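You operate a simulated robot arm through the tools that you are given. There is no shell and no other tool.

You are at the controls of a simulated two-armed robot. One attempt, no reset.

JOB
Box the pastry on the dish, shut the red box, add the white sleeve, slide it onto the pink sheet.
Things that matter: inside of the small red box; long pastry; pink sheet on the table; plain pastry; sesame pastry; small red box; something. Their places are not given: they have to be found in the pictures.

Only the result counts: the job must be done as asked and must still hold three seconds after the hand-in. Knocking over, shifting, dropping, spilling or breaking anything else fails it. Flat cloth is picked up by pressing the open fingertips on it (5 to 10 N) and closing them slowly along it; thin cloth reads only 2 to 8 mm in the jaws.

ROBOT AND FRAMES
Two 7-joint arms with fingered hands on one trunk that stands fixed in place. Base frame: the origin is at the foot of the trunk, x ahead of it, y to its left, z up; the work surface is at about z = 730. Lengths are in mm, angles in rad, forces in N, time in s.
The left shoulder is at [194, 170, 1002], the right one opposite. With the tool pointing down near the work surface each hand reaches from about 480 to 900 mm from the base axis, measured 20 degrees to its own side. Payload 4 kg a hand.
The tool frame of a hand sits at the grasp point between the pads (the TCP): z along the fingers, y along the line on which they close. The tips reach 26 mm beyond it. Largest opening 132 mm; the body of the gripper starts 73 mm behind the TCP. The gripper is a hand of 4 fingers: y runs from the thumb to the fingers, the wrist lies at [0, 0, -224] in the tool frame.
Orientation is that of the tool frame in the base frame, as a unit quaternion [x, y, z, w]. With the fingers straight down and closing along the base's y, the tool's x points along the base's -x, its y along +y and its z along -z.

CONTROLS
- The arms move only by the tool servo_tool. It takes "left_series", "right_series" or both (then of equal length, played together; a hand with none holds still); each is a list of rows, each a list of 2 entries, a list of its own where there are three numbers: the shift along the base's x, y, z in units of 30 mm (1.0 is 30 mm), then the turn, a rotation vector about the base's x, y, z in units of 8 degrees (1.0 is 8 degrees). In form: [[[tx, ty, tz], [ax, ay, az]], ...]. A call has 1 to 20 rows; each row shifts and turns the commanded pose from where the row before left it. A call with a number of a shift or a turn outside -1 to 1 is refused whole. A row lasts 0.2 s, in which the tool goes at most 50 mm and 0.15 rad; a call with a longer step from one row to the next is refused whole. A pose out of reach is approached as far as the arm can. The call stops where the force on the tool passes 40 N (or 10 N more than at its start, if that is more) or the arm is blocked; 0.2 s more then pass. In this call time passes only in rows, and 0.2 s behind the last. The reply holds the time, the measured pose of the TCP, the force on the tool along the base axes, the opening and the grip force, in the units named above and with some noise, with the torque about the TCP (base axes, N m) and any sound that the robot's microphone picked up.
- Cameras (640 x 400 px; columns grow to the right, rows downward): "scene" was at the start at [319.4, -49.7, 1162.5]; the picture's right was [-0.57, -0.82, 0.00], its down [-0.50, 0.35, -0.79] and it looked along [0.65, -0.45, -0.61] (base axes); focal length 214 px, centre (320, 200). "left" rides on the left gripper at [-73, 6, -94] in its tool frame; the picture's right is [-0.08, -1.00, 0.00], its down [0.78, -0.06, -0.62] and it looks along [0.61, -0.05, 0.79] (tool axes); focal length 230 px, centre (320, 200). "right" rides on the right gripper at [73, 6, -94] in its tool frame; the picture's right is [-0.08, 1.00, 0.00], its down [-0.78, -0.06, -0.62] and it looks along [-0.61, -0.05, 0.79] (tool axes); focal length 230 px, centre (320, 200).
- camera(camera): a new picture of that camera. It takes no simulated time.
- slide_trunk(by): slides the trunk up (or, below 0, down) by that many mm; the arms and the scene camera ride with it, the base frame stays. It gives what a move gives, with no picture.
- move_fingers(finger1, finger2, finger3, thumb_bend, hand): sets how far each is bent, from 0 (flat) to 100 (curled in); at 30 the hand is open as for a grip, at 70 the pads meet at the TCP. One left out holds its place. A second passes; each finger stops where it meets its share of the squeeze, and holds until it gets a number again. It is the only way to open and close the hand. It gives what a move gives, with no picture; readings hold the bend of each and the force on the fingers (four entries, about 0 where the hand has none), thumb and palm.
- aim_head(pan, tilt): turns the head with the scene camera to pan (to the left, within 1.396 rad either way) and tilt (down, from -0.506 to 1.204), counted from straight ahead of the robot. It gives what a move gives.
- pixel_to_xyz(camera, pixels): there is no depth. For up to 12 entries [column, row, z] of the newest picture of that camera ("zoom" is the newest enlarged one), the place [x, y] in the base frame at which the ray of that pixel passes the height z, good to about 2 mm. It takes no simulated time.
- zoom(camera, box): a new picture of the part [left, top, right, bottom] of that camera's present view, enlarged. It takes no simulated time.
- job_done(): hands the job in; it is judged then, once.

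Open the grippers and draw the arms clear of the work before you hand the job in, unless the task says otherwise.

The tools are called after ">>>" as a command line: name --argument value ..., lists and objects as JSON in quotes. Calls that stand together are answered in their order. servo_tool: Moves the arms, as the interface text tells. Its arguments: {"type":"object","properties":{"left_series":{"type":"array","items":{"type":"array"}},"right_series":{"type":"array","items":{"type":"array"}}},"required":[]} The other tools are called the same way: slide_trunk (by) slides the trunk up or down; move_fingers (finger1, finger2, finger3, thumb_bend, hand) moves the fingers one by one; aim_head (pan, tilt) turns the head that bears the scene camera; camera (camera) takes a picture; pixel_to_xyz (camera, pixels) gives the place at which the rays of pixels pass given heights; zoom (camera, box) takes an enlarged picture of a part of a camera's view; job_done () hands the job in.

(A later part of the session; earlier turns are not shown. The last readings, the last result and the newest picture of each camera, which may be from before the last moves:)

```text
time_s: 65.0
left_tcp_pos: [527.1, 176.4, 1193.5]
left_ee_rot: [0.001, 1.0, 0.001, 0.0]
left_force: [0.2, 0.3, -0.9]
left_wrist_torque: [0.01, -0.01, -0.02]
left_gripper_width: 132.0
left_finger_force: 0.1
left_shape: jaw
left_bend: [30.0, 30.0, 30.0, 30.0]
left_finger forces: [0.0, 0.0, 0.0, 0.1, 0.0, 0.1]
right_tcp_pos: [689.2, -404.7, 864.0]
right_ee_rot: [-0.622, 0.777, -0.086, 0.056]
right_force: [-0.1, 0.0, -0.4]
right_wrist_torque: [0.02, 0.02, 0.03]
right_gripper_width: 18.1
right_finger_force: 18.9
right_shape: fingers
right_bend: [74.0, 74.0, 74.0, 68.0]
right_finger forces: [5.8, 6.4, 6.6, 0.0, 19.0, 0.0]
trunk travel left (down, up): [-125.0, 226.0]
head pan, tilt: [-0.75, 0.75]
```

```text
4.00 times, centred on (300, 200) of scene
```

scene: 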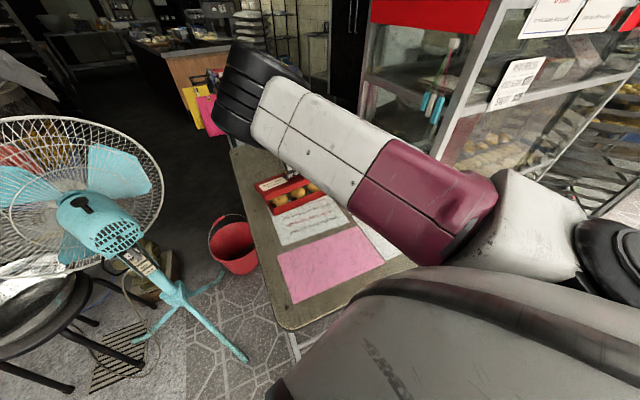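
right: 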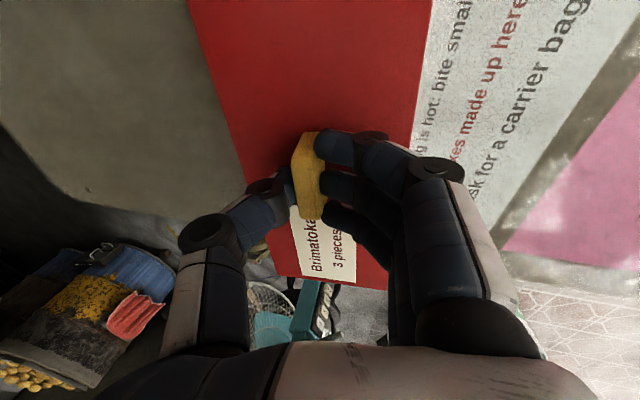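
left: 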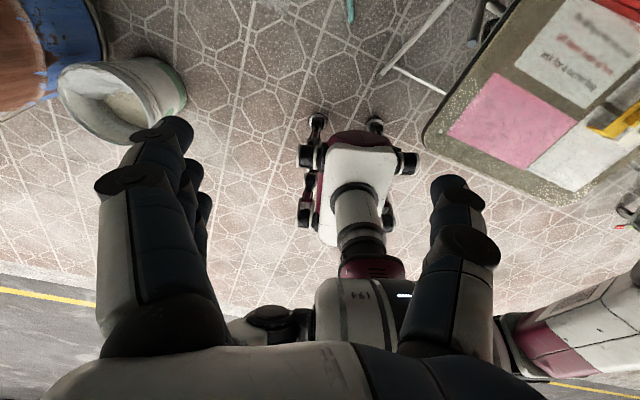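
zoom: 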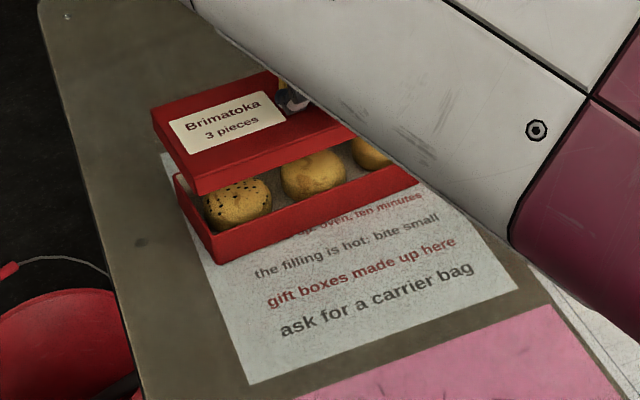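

The lid is level and within about 2 mm of the box alignment (lid end mid (723,-291), wanted (721,-290)). I lower 30 mm with a small correction and re-check.

>>> servo_tool --right_series '[[[-0.04, 0.02, -0.25], [0, 0, 0]], [[-0.03, 0.01, -0.25], [0, 0, 0]], [[0, 0, -0.25], [0, 0, 0]], [[0, 0, -0.25], [0, 0, 0]], [[0, 0, 0], [0, 0, 0]], [[0, 0, 0], [0, 0, 0]]]'

>>> zoom --camera "scene" --box '[258, 170, 308, 220]'

>>> camera --camera "right"

```text
time_s: 66.4
left_tcp_pos: [528.2, 176.4, 1193.4]
left_ee_rot: [-0.001, 1.0, 0.001, 0.0]
left_force: [-1.0, 0.0, -0.1]
left_wrist_torque: [0.0, 0.0, 0.02]
left_gripper_width: 131.7
left_finger_force: 0.1
left_shape: jaw
left_bend: [30.0, 30.0, 30.0, 30.0]
left_finger forces: [0.0, 0.0, 0.0, 0.0, 0.0, 0.1]
right_tcp_pos: [686.2, -403.8, 834.3]
right_ee_rot: [-0.622, 0.776, -0.086, 0.057]
right_force: [0.4, 0.9, 0.0]
right_wrist_torque: [0.01, 0.02, -0.04]
right_gripper_width: 18.0
right_finger_force: 19.1
right_shape: fingers
right_bend: [74.0, 74.0, 74.0, 68.0]
right_finger forces: [5.9, 6.5, 6.6, 0.0, 18.9, 0.0]
trunk travel left (down, up): [-125.0, 226.0]
head pan, tilt: [-0.75, 0.75]
```

```text
8.00 times, centred on (283, 195) of scene
```

zoom: 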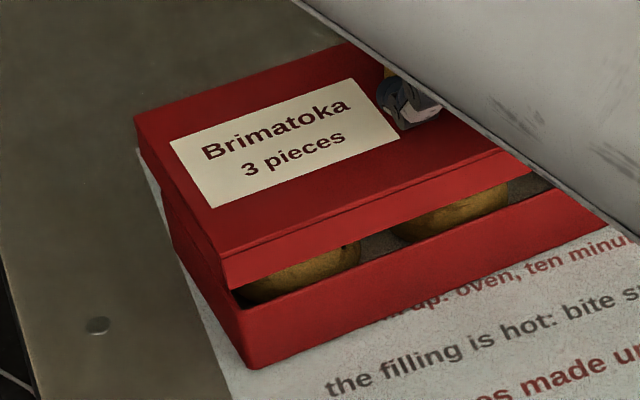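

```text
taken
```

right: 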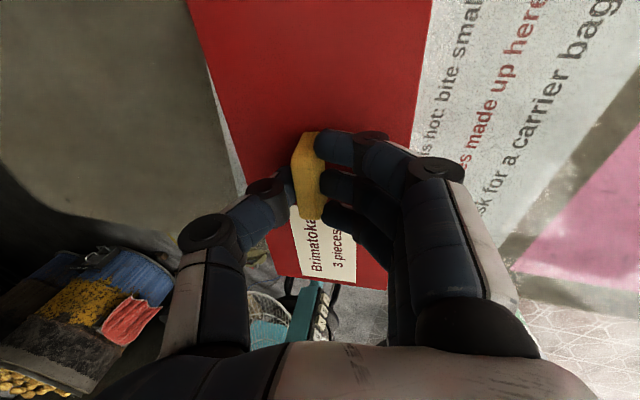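

I query the lid corners at the new height (top about 803, bottom about 779).

>>> pixel_to_xyz --camera "scene" --pixels '[[270.75, 202.25, 803], [270.75, 202.25, 795], [271.75, 206.25, 779], [259.9, 184.75, 803], [259.9, 184.75, 795], [273.4, 208.5, 765], [274.6, 216, 730]]'

>>> zoom --camera "scene" --box '[280, 165, 340, 215]'

```text
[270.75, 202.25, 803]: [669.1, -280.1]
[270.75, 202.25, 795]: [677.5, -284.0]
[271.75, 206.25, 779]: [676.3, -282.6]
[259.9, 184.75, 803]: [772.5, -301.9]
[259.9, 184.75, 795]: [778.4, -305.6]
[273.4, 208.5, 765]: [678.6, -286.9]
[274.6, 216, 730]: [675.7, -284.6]
```

```text
8.00 times, centred on (310, 190) of scene
```

zoom: 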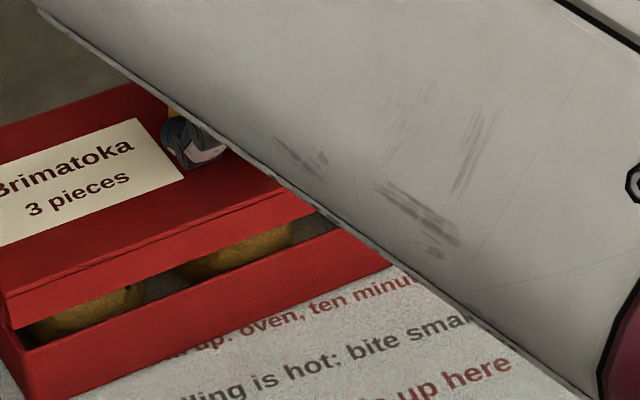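

Alignment is within about 2 mm. I trim by (-1.5,+1) mm and lower in small steps, watching the force.

>>> servo_tool --right_series '[[[-0.05, 0.03, 0], [0, 0, 0]], [[0, 0, -0.15], [0, 0, 0]], [[0, 0, -0.15], [0, 0, 0]], [[0, 0, -0.15], [0, 0, 0]], [[0, 0, 0], [0, 0, 0]]]'

>>> zoom --camera "scene" --box '[258, 170, 308, 220]'

>>> camera --camera "right"

```text
time_s: 67.6
left_tcp_pos: [526.2, 177.6, 1192.8]
left_ee_rot: [0.0, 1.0, 0.0, 0.0]
left_force: [0.7, -0.9, -0.1]
left_wrist_torque: [0.0, -0.01, -0.03]
left_gripper_width: 131.8
left_finger_force: 0.0
left_shape: jaw
left_bend: [30.0, 30.0, 30.0, 30.0]
left_finger forces: [0.0, 0.1, 0.1, 0.1, 0.0, 0.0]
right_tcp_pos: [685.3, -401.3, 820.4]
right_ee_rot: [-0.622, 0.776, -0.087, 0.058]
right_force: [-0.3, -0.1, -0.3]
right_wrist_torque: [-0.02, -0.01, -0.01]
right_gripper_width: 18.2
right_finger_force: 19.1
right_shape: fingers
right_bend: [74.0, 74.0, 74.0, 68.0]
right_finger forces: [5.9, 6.5, 6.6, 0.0, 18.9, 0.1]
trunk travel left (down, up): [-125.0, 226.0]
head pan, tilt: [-0.75, 0.75]
```

```text
8.00 times, centred on (283, 195) of scene
```

zoom: 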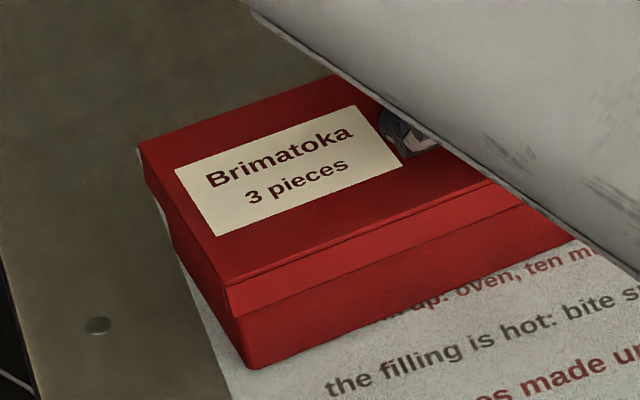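

```text
taken
```

right: 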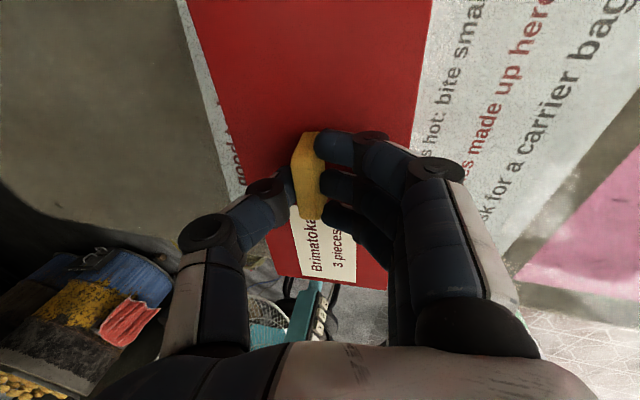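

The lid's skirt is at rim level, overhanging the box's near-left corner evenly, with no contact force. I keep lowering in 3 mm steps.

>>> servo_tool --right_series '[[[0, 0, -0.1], [0, 0, 0]], [[0, 0, -0.1], [0, 0, 0]], [[0, 0, -0.1], [0, 0, 0]], [[0, 0, 0], [0, 0, 0]]]'

>>> zoom --camera "scene" --box '[258, 170, 308, 220]'

```text
time_s: 68.6
left_tcp_pos: [528.1, 177.4, 1192.8]
left_ee_rot: [0.0, 1.0, 0.0, 0.0]
left_force: [0.6, 0.4, -0.2]
left_wrist_torque: [0.03, 0.02, -0.02]
left_gripper_width: 132.1
left_finger_force: 0.1
left_shape: jaw
left_bend: [30.0, 30.0, 30.0, 30.0]
left_finger forces: [0.0, 0.0, 0.0, 0.0, 0.0, 0.0]
right_tcp_pos: [685.9, -403.1, 812.0]
right_ee_rot: [-0.622, 0.776, -0.086, 0.056]
right_force: [-1.0, -0.5, -0.1]
right_wrist_torque: [-0.01, -0.02, 0.03]
right_gripper_width: 18.5
right_finger_force: 18.4
right_shape: fingers
right_bend: [74.0, 74.0, 74.0, 68.0]
right_finger forces: [5.9, 6.5, 6.6, 0.1, 18.9, 0.0]
trunk travel left (down, up): [-125.0, 226.0]
head pan, tilt: [-0.75, 0.75]
```

```text
8.00 times, centred on (283, 195) of scene
```

zoom: 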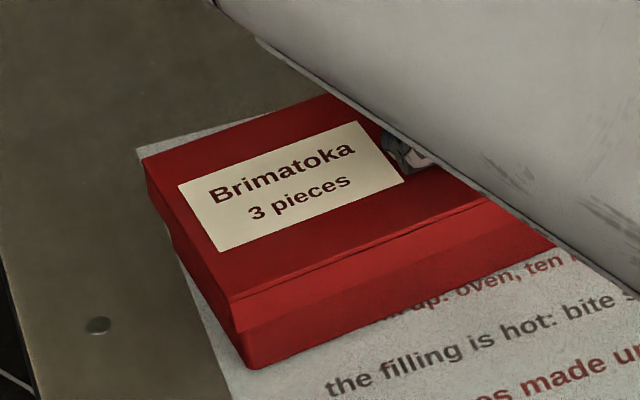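

Still no resistance with the skirt about 7 mm below the rim. I continue until it seats.

>>> servo_tool --right_series '[[[0, 0, -0.1], [0, 0, 0]], [[0, 0, -0.1], [0, 0, 0]], [[0, 0, -0.1], [0, 0, 0]], [[0, 0, 0], [0, 0, 0]]]'

>>> zoom --camera "scene" --box '[258, 170, 308, 220]'

```text
time_s: 69.6
left_tcp_pos: [527.0, 178.1, 1193.4]
left_ee_rot: [0.0, 1.0, 0.0, 0.0]
left_force: [-0.3, -0.3, -0.1]
left_wrist_torque: [-0.01, -0.03, 0.03]
left_gripper_width: 132.2
left_finger_force: 0.1
left_shape: jaw
left_bend: [30.0, 30.0, 30.0, 30.0]
left_finger forces: [0.0, 0.0, 0.0, 0.1, 0.0, 0.0]
right_tcp_pos: [684.2, -403.0, 803.5]
right_ee_rot: [-0.622, 0.776, -0.086, 0.056]
right_force: [-0.5, -0.3, 0.2]
right_wrist_torque: [-0.01, 0.01, 0.03]
right_gripper_width: 17.9
right_finger_force: 19.0
right_shape: fingers
right_bend: [74.0, 74.0, 74.0, 68.0]
right_finger forces: [5.7, 6.3, 6.8, 0.0, 18.9, 0.1]
trunk travel left (down, up): [-125.0, 226.0]
head pan, tilt: [-0.75, 0.75]
```

```text
8.00 times, centred on (283, 195) of scene
```

zoom: 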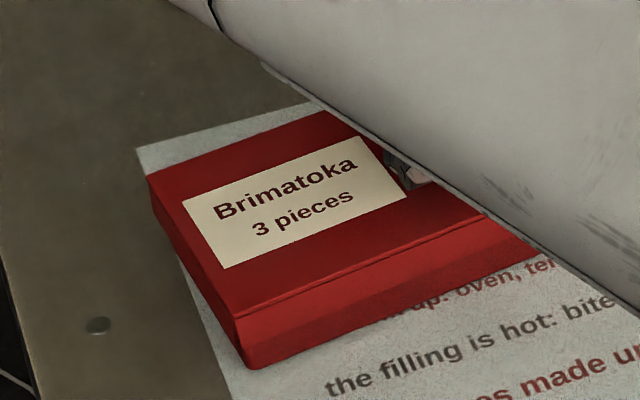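

No contact yet at TCP z=803. A few more small steps until it rests.

>>> servo_tool --right_series '[[[0, 0, -0.1], [0, 0, 0]], [[0, 0, -0.1], [0, 0, 0]], [[0, 0, 0], [0, 0, 0]]]'

>>> zoom --camera "scene" --box '[258, 170, 308, 220]'

```text
time_s: 70.4
left_tcp_pos: [527.6, 176.4, 1192.8]
left_ee_rot: [0.0, 1.0, 0.001, 0.0]
left_force: [-0.2, -0.4, 0.0]
left_wrist_torque: [0.01, 0.0, 0.0]
left_gripper_width: 131.6
left_finger_force: 0.1
left_shape: jaw
left_bend: [30.0, 30.0, 30.0, 30.0]
left_finger forces: [0.1, 0.0, 0.1, 0.1, 0.1, 0.1]
right_tcp_pos: [684.0, -403.2, 798.3]
right_ee_rot: [-0.623, 0.776, -0.087, 0.056]
right_force: [-0.5, -0.6, 0.1]
right_wrist_torque: [-0.01, -0.04, 0.03]
right_gripper_width: 17.9
right_finger_force: 19.0
right_shape: fingers
right_bend: [74.0, 74.0, 74.0, 68.0]
right_finger forces: [5.7, 6.3, 7.2, 0.1, 19.2, 0.0]
trunk travel left (down, up): [-125.0, 226.0]
head pan, tilt: [-0.75, 0.75]
```

```text
8.00 times, centred on (283, 195) of scene
```

zoom: 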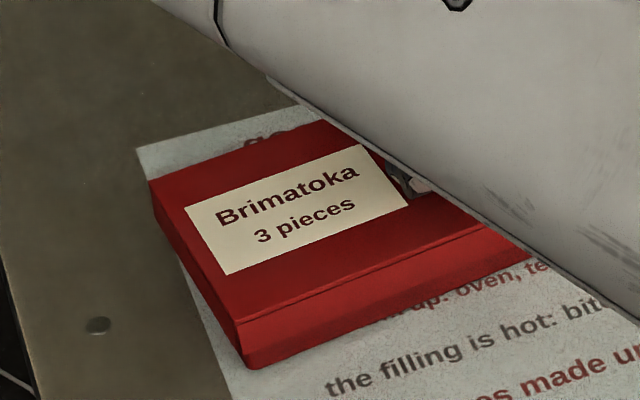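

Still free, with about 10 mm of box wall visible under the skirt. I continue in 2–3 mm steps.

>>> servo_tool --right_series '[[[0, 0, -0.08], [0, 0, 0]], [[0, 0, -0.08], [0, 0, 0]], [[0, 0, 0], [0, 0, 0]]]'

>>> zoom --camera "scene" --box '[258, 170, 308, 220]'

>>> camera --camera "right"

```text
time_s: 71.2
left_tcp_pos: [524.7, 178.5, 1194.8]
left_ee_rot: [0.001, 1.0, 0.0, 0.001]
left_force: [-0.3, 0.1, -0.3]
left_wrist_torque: [0.02, 0.03, -0.02]
left_gripper_width: 131.7
left_finger_force: 0.1
left_shape: jaw
left_bend: [30.0, 30.0, 30.0, 30.0]
left_finger forces: [0.0, 0.0, 0.0, 0.0, 0.1, 0.0]
right_tcp_pos: [684.5, -403.2, 796.2]
right_ee_rot: [-0.621, 0.777, -0.089, 0.057]
right_force: [0.9, -2.1, 16.0]
right_wrist_torque: [-0.08, -0.24, 0.01]
right_gripper_width: 18.0
right_finger_force: 20.1
right_shape: fingers
right_bend: [75.0, 75.0, 75.0, 68.0]
right_finger forces: [6.0, 6.5, 6.9, 0.0, 20.7, 0.0]
trunk travel left (down, up): [-125.0, 226.0]
head pan, tilt: [-0.75, 0.75]
heard: snap
```

```text
8.00 times, centred on (283, 195) of scene
```

zoom: 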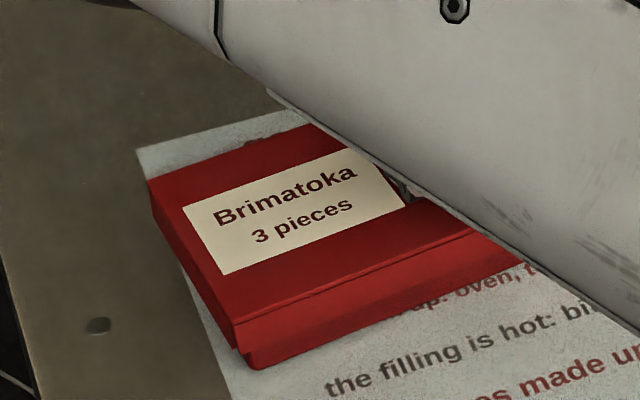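

```text
taken
```

right: 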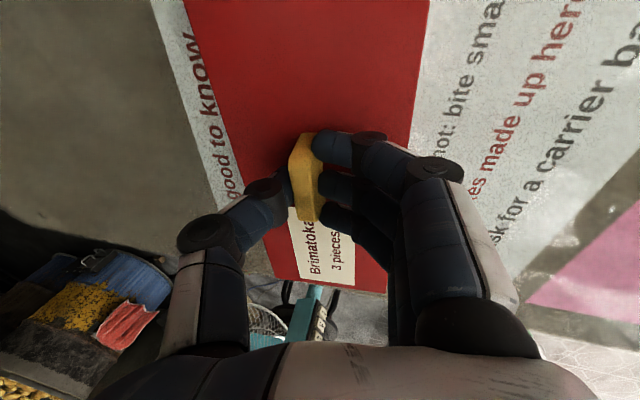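

A snap was heard with 16 N up, which fits the lid snapping onto the box. I release the knob and lift the hand straight up a little.

>>> servo_tool --right_series '[[[0, 0, 0.06], [0, 0, 0]], [[0, 0, 0], [0, 0, 0]]]'

>>> move_fingers --hand "right" --finger1 58 --finger2 58 --finger3 58 --thumb_bend 56

>>> servo_tool --right_series '[[[0, 0, 0.3], [0, 0, 0]], [[0, 0, 0.6], [0, 0, 0]], [[0, 0, 0.8], [0, 0, 0]], [[0, 0, 0.8], [0, 0, 0]]]'

>>> camera --camera "right"

>>> zoom --camera "scene" --box '[240, 150, 360, 250]'

```text
time_s: 71.8
left_tcp_pos: [525.7, 177.1, 1193.5]
left_ee_rot: [-0.001, 1.0, 0.0, 0.001]
left_force: [0.7, 0.1, 0.3]
left_wrist_torque: [-0.02, 0.01, 0.01]
left_gripper_width: 132.0
left_finger_force: 0.0
left_shape: jaw
left_bend: [30.0, 30.0, 30.0, 30.0]
left_finger forces: [0.0, 0.0, 0.0, 0.0, 0.0, 0.0]
right_tcp_pos: [683.9, -402.7, 796.9]
right_ee_rot: [-0.622, 0.776, -0.088, 0.056]
right_force: [2.5, -1.9, 16.0]
right_wrist_torque: [-0.1, -0.26, 0.0]
right_gripper_width: 18.2
right_finger_force: 19.9
right_shape: fingers
right_bend: [75.0, 75.0, 75.0, 68.0]
right_finger forces: [5.5, 6.0, 6.3, 0.1, 21.2, 0.0]
trunk travel left (down, up): [-125.0, 226.0]
head pan, tilt: [-0.75, 0.75]
```

```text
time_s: 72.8
left_tcp_pos: [526.0, 177.9, 1194.1]
left_ee_rot: [0.0, 1.0, 0.0, 0.001]
left_force: [0.9, 0.2, -0.2]
left_wrist_torque: [0.02, 0.0, -0.02]
left_gripper_width: 132.0
left_finger_force: 0.0
left_shape: jaw
left_bend: [30.0, 30.0, 30.0, 30.0]
left_finger forces: [0.0, 0.1, 0.0, 0.1, 0.1, 0.0]
right_tcp_pos: [684.4, -401.1, 796.8]
right_ee_rot: [-0.622, 0.776, -0.087, 0.057]
right_force: [5.7, -0.8, 24.3]
right_wrist_torque: [0.09, -0.09, -0.05]
right_gripper_width: 33.7
right_finger_force: 11.5
right_shape: fingers
right_bend: [72.0, 72.0, 72.0, 56.0]
right_finger forces: [8.0, 7.8, 7.9, 0.1, 0.0, 0.0]
trunk travel left (down, up): [-125.0, 226.0]
head pan, tilt: [-0.75, 0.75]
```

```text
time_s: 73.8
left_tcp_pos: [526.4, 176.7, 1193.2]
left_ee_rot: [0.0, 1.0, 0.0, -0.001]
left_force: [-0.2, 0.4, -0.3]
left_wrist_torque: [0.0, 0.0, 0.0]
left_gripper_width: 131.8
left_finger_force: 0.0
left_shape: jaw
left_bend: [30.0, 30.0, 30.0, 30.0]
left_finger forces: [0.0, 0.0, 0.0, 0.0, 0.1, 0.0]
right_tcp_pos: [685.7, -402.0, 871.3]
right_ee_rot: [-0.621, 0.777, -0.087, 0.055]
right_force: [0.4, 0.6, -0.1]
right_wrist_torque: [0.01, -0.02, -0.03]
right_gripper_width: 49.2
right_finger_force: 0.1
right_shape: fingers
right_bend: [57.0, 57.0, 57.0, 56.0]
right_finger forces: [0.0, 0.1, 0.0, 0.0, 0.0, 0.0]
trunk travel left (down, up): [-125.0, 226.0]
head pan, tilt: [-0.75, 0.75]
```

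```text
taken
```

right: 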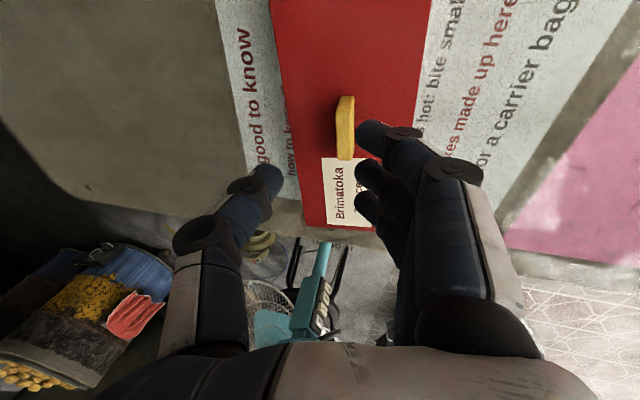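

```text
4.00 times, centred on (300, 200) of scene
```

zoom: 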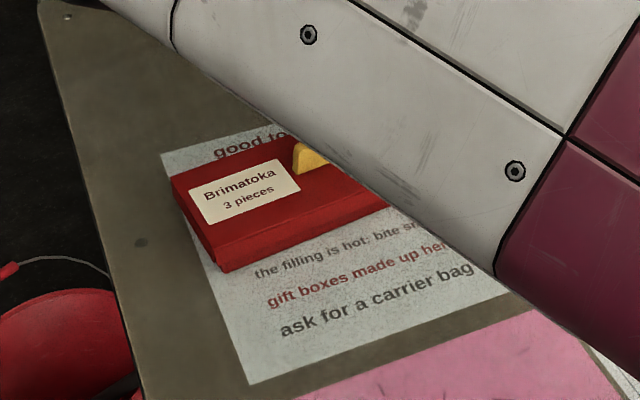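

The lid is seated on the box and the hand is free. I undo the tilt, back away and turn to about -15 degrees for the white sleeve's handle.

>>> servo_tool --right_series '[[[0, 0, 0.5], [0.13, 0.74, 0]], [[0, 0, 0.5], [0.13, 0.74, 0]], [[-0.46, -0.2, 0.25], [0, 0, -0.97]], [[-0.46, -0.2, 0.25], [0, 0, -0.97]], [[-0.46, -0.2, 0.25], [0, 0, -0.97]], [[-0.46, -0.2, 0.25], [0, 0, -0.97]], [[-0.46, -0.2, 0.25], [0, 0, -0.97]], [[-0.46, -0.2, 0.25], [0, 0, -0.97]], [[-0.46, -0.2, 0.25], [0, 0, -0.97]], [[-0.46, -0.2, 0.25], [0, 0, -0.97]], [[-0.46, -0.2, 0], [0, 0, -0.97]], [[-0.46, -0.2, 0], [0, 0, -0.97]], [[-0.46, -0.2, 0], [0, 0, -0.97]], [[-0.46, -0.2, 0], [0, 0, -0.97]]]'

>>> camera --camera "right"

>>> camera --camera "scene"

```text
time_s: 76.8
left_tcp_pos: [527.4, 176.7, 1192.9]
left_ee_rot: [0.001, 1.0, 0.0, 0.0]
left_force: [0.0, -0.4, 0.2]
left_wrist_torque: [0.01, 0.0, -0.02]
left_gripper_width: 132.0
left_finger_force: 0.0
left_shape: jaw
left_bend: [30.0, 30.0, 30.0, 30.0]
left_finger forces: [0.1, 0.1, 0.0, 0.0, 0.0, 0.1]
right_tcp_pos: [518.8, -473.3, 960.9]
right_ee_rot: [0.137, 0.99, 0.004, -0.015]
right_force: [1.2, -0.4, 0.6]
right_wrist_torque: [0.0, -0.01, 0.02]
right_gripper_width: 49.4
right_finger_force: 0.1
right_shape: fingers
right_bend: [57.0, 57.0, 57.0, 56.0]
right_finger forces: [0.0, 0.1, 0.1, 0.0, 0.0, 0.1]
trunk travel left (down, up): [-125.0, 226.0]
head pan, tilt: [-0.75, 0.75]
```

```text
taken
```

right: 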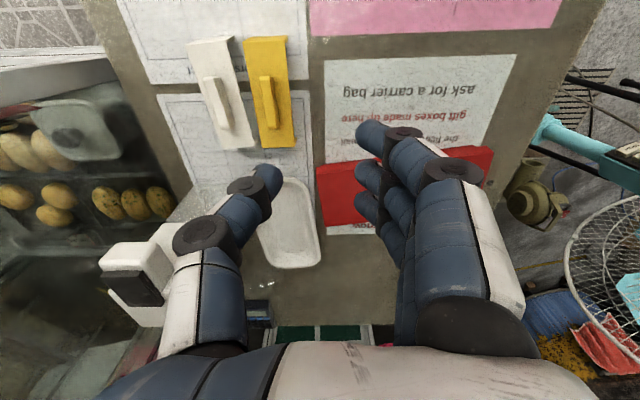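

```text
taken
```

scene: 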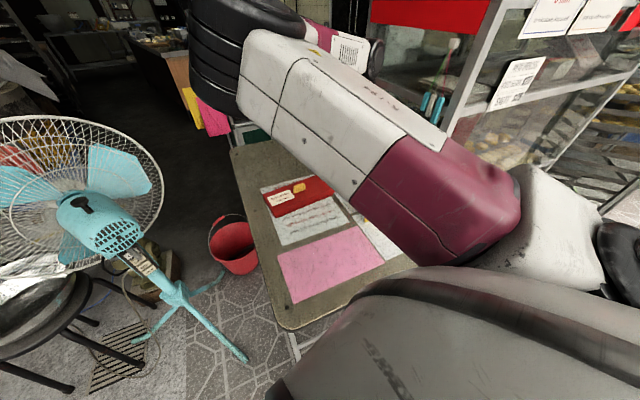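

The hand faces the sleeves at yaw -16. White sleeve is around (222,95) and the yellow one at (268,92) in the right picture; I enlarge them.

>>> zoom --camera "right" --box '[170, 20, 310, 180]'

>>> zoom --camera "scene" --box '[300, 150, 420, 250]'

```text
2.50 times, centred on (240, 100) of right
```

zoom: 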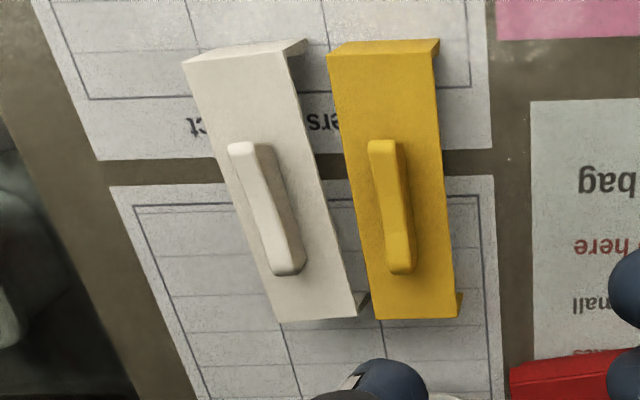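

```text
4.00 times, centred on (360, 200) of scene
```

zoom: 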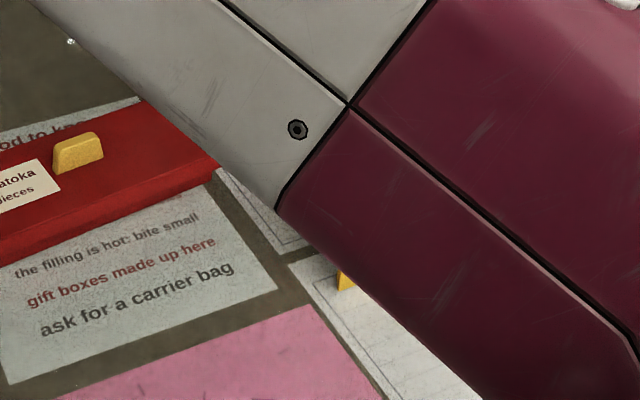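

The sleeves look about 125 x 39 mm with short legs. I move the hand above the white sleeve (around (476,-580)) and take a closer look.

>>> servo_tool --right_series '[[[-0.3, -0.7, -0.2], [-0.043, -0.1, 0]], [[-0.3, -0.7, -0.3], [-0.043, -0.1, 0]], [[-0.3, -0.7, -0.4], [0, 0, 0]], [[-0.3, -0.7, -0.4], [0, 0, 0]], [[-0.2, -0.7, -0.4], [0, 0, 0]], [[0, 0, 0], [0, 0, 0]]]'

>>> camera --camera "right"

>>> camera --camera "scene"

```text
time_s: 78.2
left_tcp_pos: [527.0, 176.2, 1194.4]
left_ee_rot: [0.0, 1.0, 0.0, -0.001]
left_force: [0.4, -0.4, 0.4]
left_wrist_torque: [0.02, 0.01, -0.03]
left_gripper_width: 131.9
left_finger_force: 0.1
left_shape: jaw
left_bend: [30.0, 30.0, 30.0, 30.0]
left_finger forces: [0.0, 0.0, 0.0, 0.1, 0.0, 0.1]
right_tcp_pos: [474.7, -581.2, 910.0]
right_ee_rot: [0.135, 0.991, -0.001, 0.001]
right_force: [1.4, -0.2, -0.5]
right_wrist_torque: [0.01, 0.01, 0.02]
right_gripper_width: 49.4
right_finger_force: 0.0
right_shape: fingers
right_bend: [57.0, 57.0, 57.0, 56.0]
right_finger forces: [0.1, 0.0, 0.0, 0.1, 0.1, 0.0]
trunk travel left (down, up): [-125.0, 226.0]
head pan, tilt: [-0.75, 0.75]
```

```text
taken
```

right: 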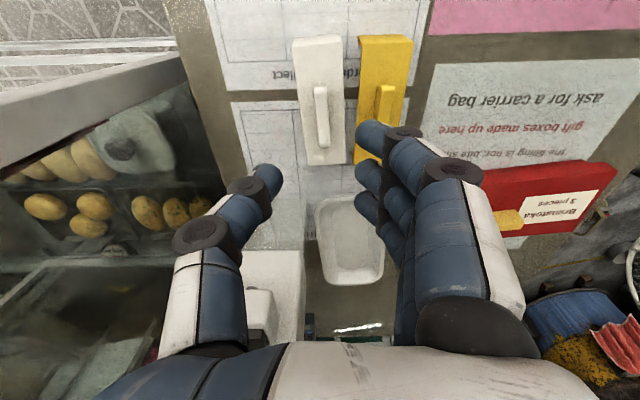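

```text
taken
```

scene: 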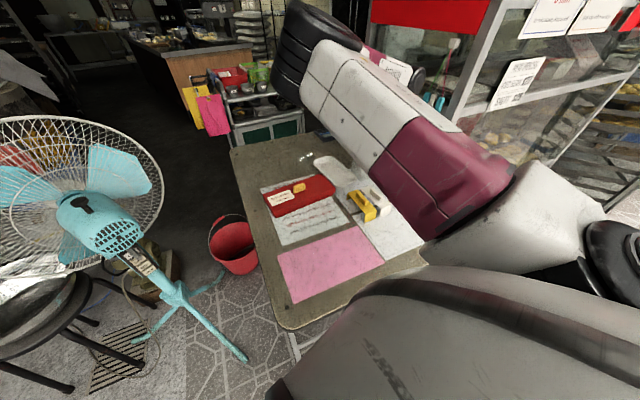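

Both sleeves are visible now. I enlarge them in both cameras.

>>> zoom --camera "scene" --box '[335, 175, 395, 225]'

>>> zoom --camera "right" --box '[270, 20, 430, 180]'

```text
8.00 times, centred on (365, 200) of scene
```

zoom: 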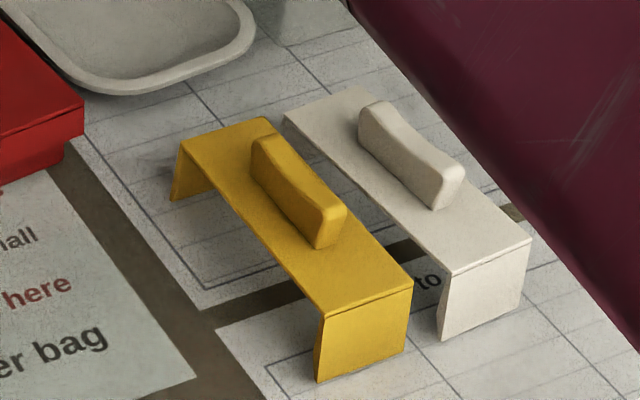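

```text
2.50 times, centred on (350, 100) of right
```

zoom: 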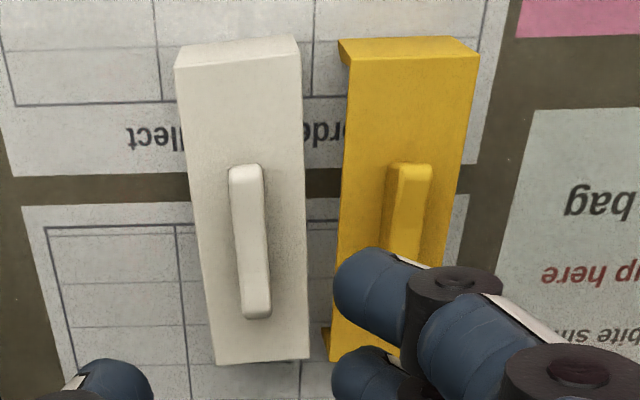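

Leg height comes out near 40 mm, so the plate is at about z=770. I query plate corners and handle ends in both cameras.

>>> pixel_to_xyz --camera "right" --pixels '[[292, 47.2, 770], [341.2, 40.8, 770], [308.8, 166, 770], [345.6, 163.2, 770], [315.5, 88, 788], [324, 145, 788], [293.5, 39, 730], [341.5, 34.5, 730]]'

>>> pixel_to_xyz --camera "scene" --pixels '[[381.25, 209.4, 770], [391.25, 205, 770], [380.4, 217.5, 730], [390.9, 212.75, 730], [361.25, 188.75, 770], [371.9, 187.75, 788], [381.5, 196, 788], [379.4, 201, 788]]'

```text
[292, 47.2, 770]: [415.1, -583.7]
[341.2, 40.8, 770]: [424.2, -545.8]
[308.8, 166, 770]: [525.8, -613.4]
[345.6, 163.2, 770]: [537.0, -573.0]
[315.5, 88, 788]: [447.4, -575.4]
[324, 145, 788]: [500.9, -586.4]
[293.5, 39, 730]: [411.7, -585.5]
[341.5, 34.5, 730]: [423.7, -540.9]
```

```text
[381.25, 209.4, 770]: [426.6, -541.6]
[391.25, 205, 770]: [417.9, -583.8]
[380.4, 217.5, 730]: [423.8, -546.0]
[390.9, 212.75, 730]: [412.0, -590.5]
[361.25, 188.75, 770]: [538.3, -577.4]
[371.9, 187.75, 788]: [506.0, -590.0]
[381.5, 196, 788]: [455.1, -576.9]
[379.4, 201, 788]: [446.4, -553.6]
```

Consistent: plate 115 x 41 mm at z=770, centred at (476.5,-579), yaw -15.4, handle centred on it up to about z=790. I go down to z of about 812 and check centring.

>>> servo_tool --right_series '[[[0.06, 0.07, -0.6], [0, 0, 0]], [[0, 0, -0.8], [0, 0, 0]], [[0, 0, -0.8], [0, 0, 0]], [[0, 0, -0.7], [0, 0, 0]], [[0, 0, -0.35], [0, 0, 0]], [[0, 0, 0], [0, 0, 0]]]'

>>> camera --camera "right"

>>> zoom --camera "scene" --box '[335, 165, 395, 225]'

```text
time_s: 79.6
left_tcp_pos: [526.9, 176.8, 1193.8]
left_ee_rot: [0.0, 1.0, 0.0, 0.0]
left_force: [0.0, 0.1, -0.5]
left_wrist_torque: [0.0, -0.01, 0.06]
left_gripper_width: 131.7
left_finger_force: 0.1
left_shape: jaw
left_bend: [30.0, 30.0, 30.0, 30.0]
left_finger forces: [0.1, 0.0, 0.0, 0.0, 0.1, 0.0]
right_tcp_pos: [477.7, -578.1, 811.4]
right_ee_rot: [0.135, 0.991, 0.0, 0.001]
right_force: [0.0, 0.7, -0.3]
right_wrist_torque: [0.0, 0.03, 0.02]
right_gripper_width: 49.3
right_finger_force: 0.0
right_shape: fingers
right_bend: [57.0, 57.0, 57.0, 56.0]
right_finger forces: [0.1, 0.0, 0.0, 0.0, 0.1, 0.0]
trunk travel left (down, up): [-125.0, 226.0]
head pan, tilt: [-0.75, 0.75]
```

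```text
taken
```

right: 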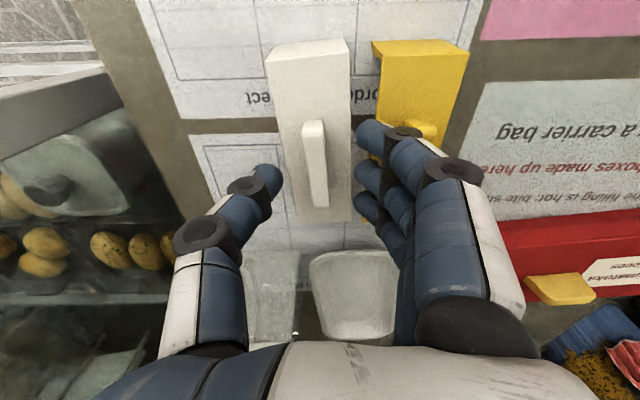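

```text
6.67 times, centred on (365, 195) of scene
```

zoom: 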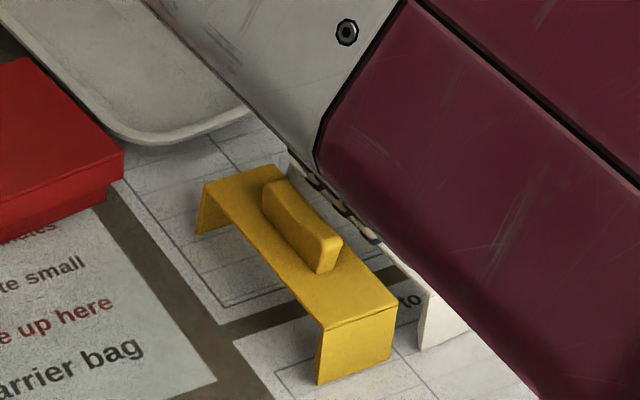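

The handle is about 2 mm toward the thumb and the yellow handle is close to the fingers. I shift 2 mm toward -y and narrow the opening before going further down.

>>> servo_tool --right_series '[[[-0.02, -0.07, 0], [0, 0, 0]], [[0, 0, 0], [0, 0, 0]]]'

>>> move_fingers --hand "right" --finger1 62 --finger2 62 --finger3 62 --thumb_bend 62

>>> servo_tool --right_series '[[[0, 0, -0.15], [0, 0, 0]], [[0, 0, -0.15], [0, 0, 0]], [[0, 0, -0.1], [0, 0, 0]], [[0, 0, 0], [0, 0, 0]]]'

>>> camera --camera "right"

```text
time_s: 80.2
left_tcp_pos: [527.7, 177.1, 1192.9]
left_ee_rot: [0.0, 1.0, -0.001, 0.0]
left_force: [-0.6, -1.1, -0.3]
left_wrist_torque: [-0.04, -0.02, 0.02]
left_gripper_width: 131.8
left_finger_force: 0.0
left_shape: jaw
left_bend: [30.0, 30.0, 30.0, 30.0]
left_finger forces: [0.0, 0.0, 0.0, 0.0, 0.0, 0.0]
right_tcp_pos: [476.1, -580.5, 812.5]
right_ee_rot: [0.135, 0.991, -0.001, 0.0]
right_force: [0.2, -0.2, -0.4]
right_wrist_torque: [-0.03, 0.0, 0.0]
right_gripper_width: 49.4
right_finger_force: 0.0
right_shape: fingers
right_bend: [57.0, 57.0, 57.0, 56.0]
right_finger forces: [0.1, 0.1, 0.0, 0.1, 0.1, 0.0]
trunk travel left (down, up): [-125.0, 226.0]
head pan, tilt: [-0.75, 0.75]
```

```text
time_s: 81.2
left_tcp_pos: [527.0, 176.0, 1193.1]
left_ee_rot: [-0.001, 1.0, 0.0, 0.0]
left_force: [0.0, 0.4, 0.3]
left_wrist_torque: [-0.01, 0.03, 0.03]
left_gripper_width: 132.0
left_finger_force: 0.1
left_shape: jaw
left_bend: [30.0, 30.0, 30.0, 30.0]
left_finger forces: [0.0, 0.1, 0.0, 0.1, 0.0, 0.0]
right_tcp_pos: [476.3, -580.4, 812.7]
right_ee_rot: [0.135, 0.991, -0.001, 0.0]
right_force: [-0.3, -1.0, 0.3]
right_wrist_torque: [0.0, -0.03, 0.01]
right_gripper_width: 34.2
right_finger_force: 0.1
right_shape: fingers
right_bend: [62.0, 62.0, 62.0, 62.0]
right_finger forces: [0.0, 0.0, 0.0, 0.0, 0.0, 0.0]
trunk travel left (down, up): [-125.0, 226.0]
head pan, tilt: [-0.75, 0.75]
```

```text
time_s: 82.2
left_tcp_pos: [526.8, 178.5, 1194.1]
left_ee_rot: [0.001, 1.0, 0.0, 0.001]
left_force: [-0.6, 0.2, -0.2]
left_wrist_torque: [-0.03, 0.02, 0.0]
left_gripper_width: 131.8
left_finger_force: 0.0
left_shape: jaw
left_bend: [30.0, 30.0, 30.0, 30.0]
left_finger forces: [0.1, 0.0, 0.1, 0.0, 0.0, 0.0]
right_tcp_pos: [477.1, -580.3, 800.0]
right_ee_rot: [0.135, 0.991, -0.001, 0.0]
right_force: [0.2, 1.1, 6.8]
right_wrist_torque: [0.17, -0.03, -0.01]
right_gripper_width: 33.8
right_finger_force: 2.9
right_shape: fingers
right_bend: [62.0, 62.0, 62.0, 62.0]
right_finger forces: [2.8, 2.0, 1.4, 0.0, 0.0, 0.0]
trunk travel left (down, up): [-125.0, 226.0]
head pan, tilt: [-0.75, 0.75]
```

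```text
taken
```

right: 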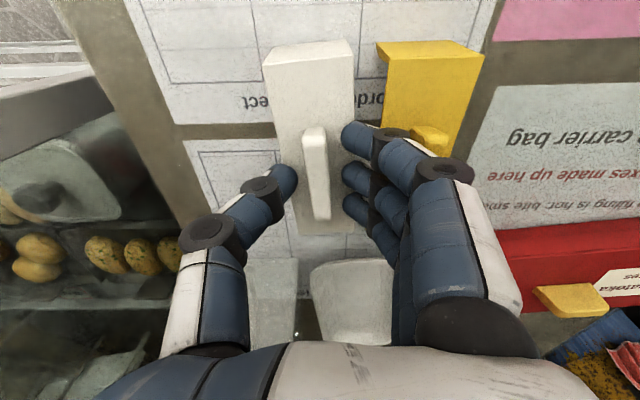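

The finger tips touch a plate (7 N) at TCP z=800. I rise 4 mm, shift 2 mm toward the thumb side, and close gently.

>>> servo_tool --right_series '[[[0, 0, 0.13], [0, 0, 0]], [[-0.02, -0.06, 0], [0, 0, 0]], [[0, 0, 0], [0, 0, 0]]]'

>>> move_fingers --hand "right" --finger1 68 --finger2 68 --finger3 68 --thumb_bend 68

>>> camera --camera "right"

```text
time_s: 83.0
left_tcp_pos: [527.9, 177.1, 1193.6]
left_ee_rot: [0.001, 1.0, 0.0, 0.0]
left_force: [0.6, 0.0, 0.2]
left_wrist_torque: [0.02, 0.04, 0.02]
left_gripper_width: 132.0
left_finger_force: 0.1
left_shape: jaw
left_bend: [30.0, 30.0, 30.0, 30.0]
left_finger forces: [0.0, 0.0, 0.0, 0.0, 0.0, 0.0]
right_tcp_pos: [477.5, -581.5, 802.8]
right_ee_rot: [0.135, 0.991, 0.0, -0.001]
right_force: [-0.3, -0.2, -0.1]
right_wrist_torque: [-0.01, -0.04, -0.01]
right_gripper_width: 33.9
right_finger_force: 0.1
right_shape: fingers
right_bend: [62.0, 62.0, 62.0, 62.0]
right_finger forces: [0.0, 0.0, 0.0, 0.1, 0.0, 0.0]
trunk travel left (down, up): [-125.0, 226.0]
head pan, tilt: [-0.75, 0.75]
```

```text
time_s: 84.0
left_tcp_pos: [527.5, 177.3, 1193.3]
left_ee_rot: [-0.001, 1.0, 0.0, 0.0]
left_force: [0.1, -1.0, -0.4]
left_wrist_torque: [-0.01, 0.0, -0.02]
left_gripper_width: 131.7
left_finger_force: 0.0
left_shape: jaw
left_bend: [30.0, 30.0, 30.0, 30.0]
left_finger forces: [0.0, 0.1, 0.0, 0.0, 0.0, 0.0]
right_tcp_pos: [478.0, -581.8, 803.8]
right_ee_rot: [0.135, 0.991, 0.0, 0.0]
right_force: [-0.2, 0.4, 0.0]
right_wrist_torque: [0.05, -0.01, 0.0]
right_gripper_width: 21.1
right_finger_force: 1.6
right_shape: fingers
right_bend: [67.0, 67.0, 67.0, 67.0]
right_finger forces: [0.6, 0.6, 0.6, 0.0, 1.7, 0.1]
trunk travel left (down, up): [-125.0, 226.0]
head pan, tilt: [-0.75, 0.75]
```

```text
taken
```

right: 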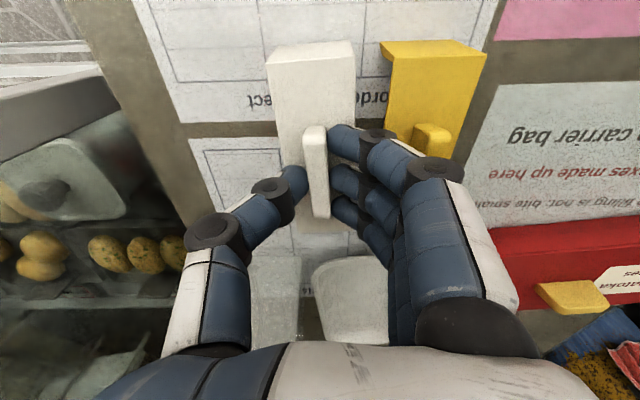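

Contact is symmetric (all bends 67, 0.6 N per finger, 1.7 N thumb). I squeeze evenly and lift a little.

>>> move_fingers --hand "right" --finger1 76 --finger2 76 --finger3 76 --thumb_bend 76

>>> servo_tool --right_series '[[[0, 0, 0.2], [0, 0, 0]], [[0, 0, 0.4], [0, 0, 0]], [[0, 0, 0.4], [0, 0, 0]], [[0, 0, 0], [0, 0, 0]]]'

>>> camera --camera "right"

>>> camera --camera "scene"

```text
time_s: 85.0
left_tcp_pos: [527.2, 177.4, 1194.0]
left_ee_rot: [0.0, 1.0, 0.0, 0.001]
left_force: [-0.1, -0.2, 0.4]
left_wrist_torque: [0.01, 0.02, 0.02]
left_gripper_width: 132.0
left_finger_force: 0.1
left_shape: jaw
left_bend: [30.0, 30.0, 30.0, 30.0]
left_finger forces: [0.1, 0.0, 0.1, 0.1, 0.1, 0.0]
right_tcp_pos: [476.9, -583.3, 803.1]
right_ee_rot: [0.135, 0.991, 0.001, 0.0]
right_force: [-0.4, 0.6, -0.6]
right_wrist_torque: [0.01, 0.01, -0.01]
right_gripper_width: 18.6
right_finger_force: 17.3
right_shape: fingers
right_bend: [73.0, 73.0, 73.0, 68.0]
right_finger forces: [5.6, 5.7, 5.7, 0.0, 17.0, 0.0]
trunk travel left (down, up): [-125.0, 226.0]
head pan, tilt: [-0.75, 0.75]
```

```text
time_s: 86.0
left_tcp_pos: [527.3, 178.0, 1192.9]
left_ee_rot: [0.0, 1.0, 0.0, 0.0]
left_force: [-1.0, -0.5, -0.4]
left_wrist_torque: [0.0, 0.0, -0.01]
left_gripper_width: 131.8
left_finger_force: 0.0
left_shape: jaw
left_bend: [30.0, 30.0, 30.0, 30.0]
left_finger forces: [0.1, 0.0, 0.1, 0.0, 0.1, 0.1]
right_tcp_pos: [476.4, -581.5, 833.4]
right_ee_rot: [0.135, 0.991, 0.001, 0.001]
right_force: [0.4, -0.4, -0.6]
right_wrist_torque: [-0.01, 0.0, 0.02]
right_gripper_width: 18.7
right_finger_force: 17.0
right_shape: fingers
right_bend: [73.0, 73.0, 73.0, 68.0]
right_finger forces: [5.7, 5.7, 5.7, 0.1, 17.1, 0.0]
trunk travel left (down, up): [-125.0, 226.0]
head pan, tilt: [-0.75, 0.75]
```

```text
taken
```

right: 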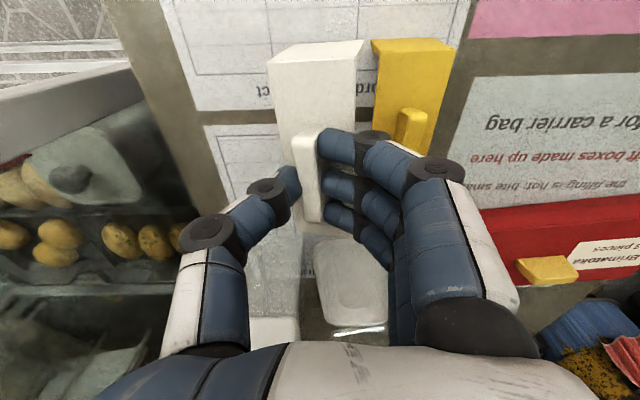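

```text
taken
```

scene: 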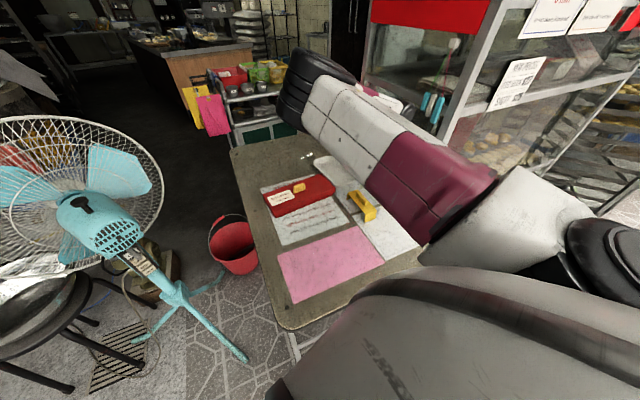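

The white sleeve is in the grip and lifted; the yellow one stays put. I check whether it rolled in the grip, using the plate's near corners in the right picture.

>>> zoom --camera "right" --box '[240, 20, 400, 240]'

>>> zoom --camera "scene" --box '[335, 165, 395, 225]'

```text
1.82 times, centred on (320, 130) of right
```

zoom: 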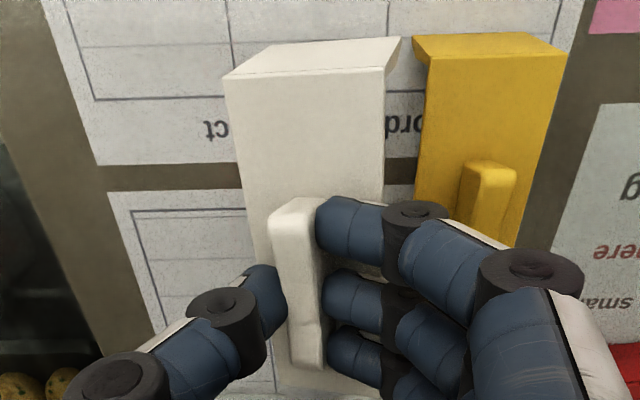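

```text
6.67 times, centred on (365, 195) of scene
```

zoom: 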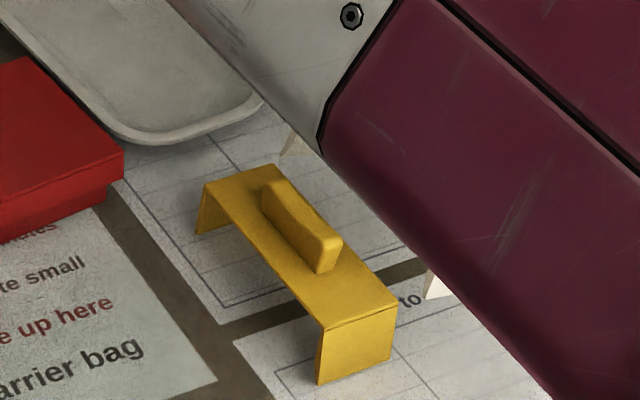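

The leg's lower edge is offset by about 11 mm over 40 mm, so the sleeve has rolled about 14 degrees, thumb side low. I raise it, counter-tilt the hand, and measure the closed box.

>>> servo_tool --right_series '[[[0, 0, 0.7], [0, 0, 0]], [[0, 0, 0.8], [-0.815, 0.224, 0]], [[0, 0, 0.5], [-0.815, 0.224, 0]], [[0, 0, 0], [0, 0, 0]]]'

>>> zoom --camera "scene" --box '[255, 165, 345, 225]'

>>> camera --camera "right"

```text
time_s: 87.0
left_tcp_pos: [528.3, 176.7, 1193.6]
left_ee_rot: [0.0, 1.0, 0.0, 0.0]
left_force: [0.4, -0.8, 0.2]
left_wrist_torque: [0.01, 0.0, 0.01]
left_gripper_width: 131.6
left_finger_force: 0.1
left_shape: jaw
left_bend: [30.0, 30.0, 30.0, 30.0]
left_finger forces: [0.0, 0.1, 0.1, 0.0, 0.0, 0.0]
right_tcp_pos: [476.5, -581.2, 892.6]
right_ee_rot: [0.134, 0.984, -0.117, -0.015]
right_force: [-0.8, 0.3, 0.8]
right_wrist_torque: [-0.03, -0.05, -0.01]
right_gripper_width: 18.5
right_finger_force: 16.8
right_shape: fingers
right_bend: [73.0, 73.0, 73.0, 68.0]
right_finger forces: [5.7, 5.7, 5.6, 0.0, 17.1, 0.0]
trunk travel left (down, up): [-125.0, 226.0]
head pan, tilt: [-0.75, 0.75]
```

```text
6.67 times, centred on (300, 195) of scene
```

zoom: 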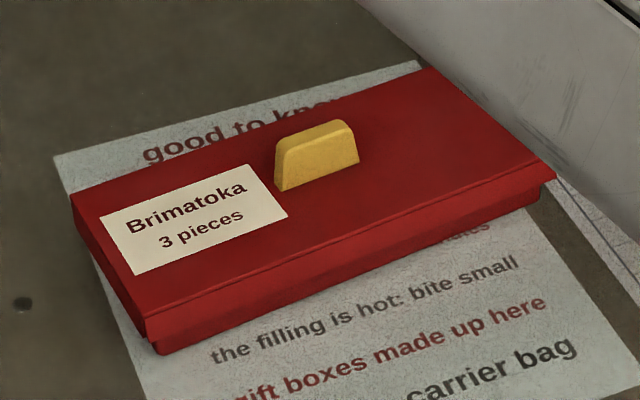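

```text
taken
```

right: 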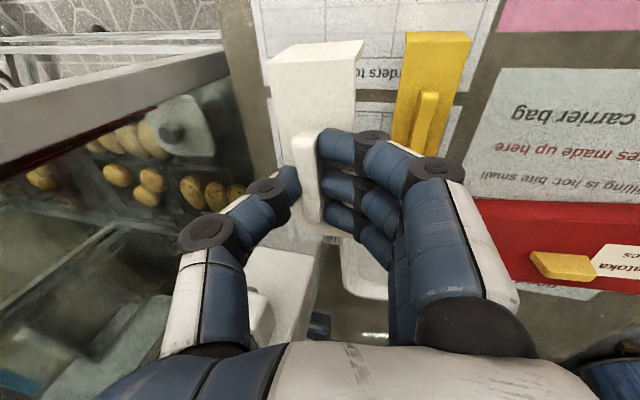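

The closed box shows clearly: lid corners at (72,198), (145,316), (556,168), (430,68) in this zoom. I convert them.

>>> zoom --camera "scene" --box '[255, 165, 345, 225]'

>>> pixel_to_xyz --camera "zoom" --pixels '[[72, 198, 762], [145, 316, 762], [556, 168, 762], [430, 68, 762], [160, 355, 730], [538, 207, 730], [280, 190, 762], [358, 163, 762], [275, 150, 782], [345, 121, 782]]'

```text
6.67 times, centred on (300, 195) of scene
```

zoom: 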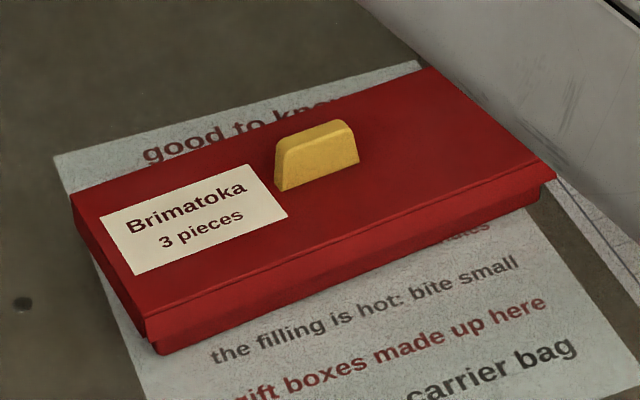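

```text
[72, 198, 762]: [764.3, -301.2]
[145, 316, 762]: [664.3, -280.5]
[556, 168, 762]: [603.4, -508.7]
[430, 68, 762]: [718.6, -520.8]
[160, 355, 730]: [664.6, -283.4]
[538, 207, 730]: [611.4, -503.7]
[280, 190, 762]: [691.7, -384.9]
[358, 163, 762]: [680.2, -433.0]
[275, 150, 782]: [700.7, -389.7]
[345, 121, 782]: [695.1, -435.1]
```

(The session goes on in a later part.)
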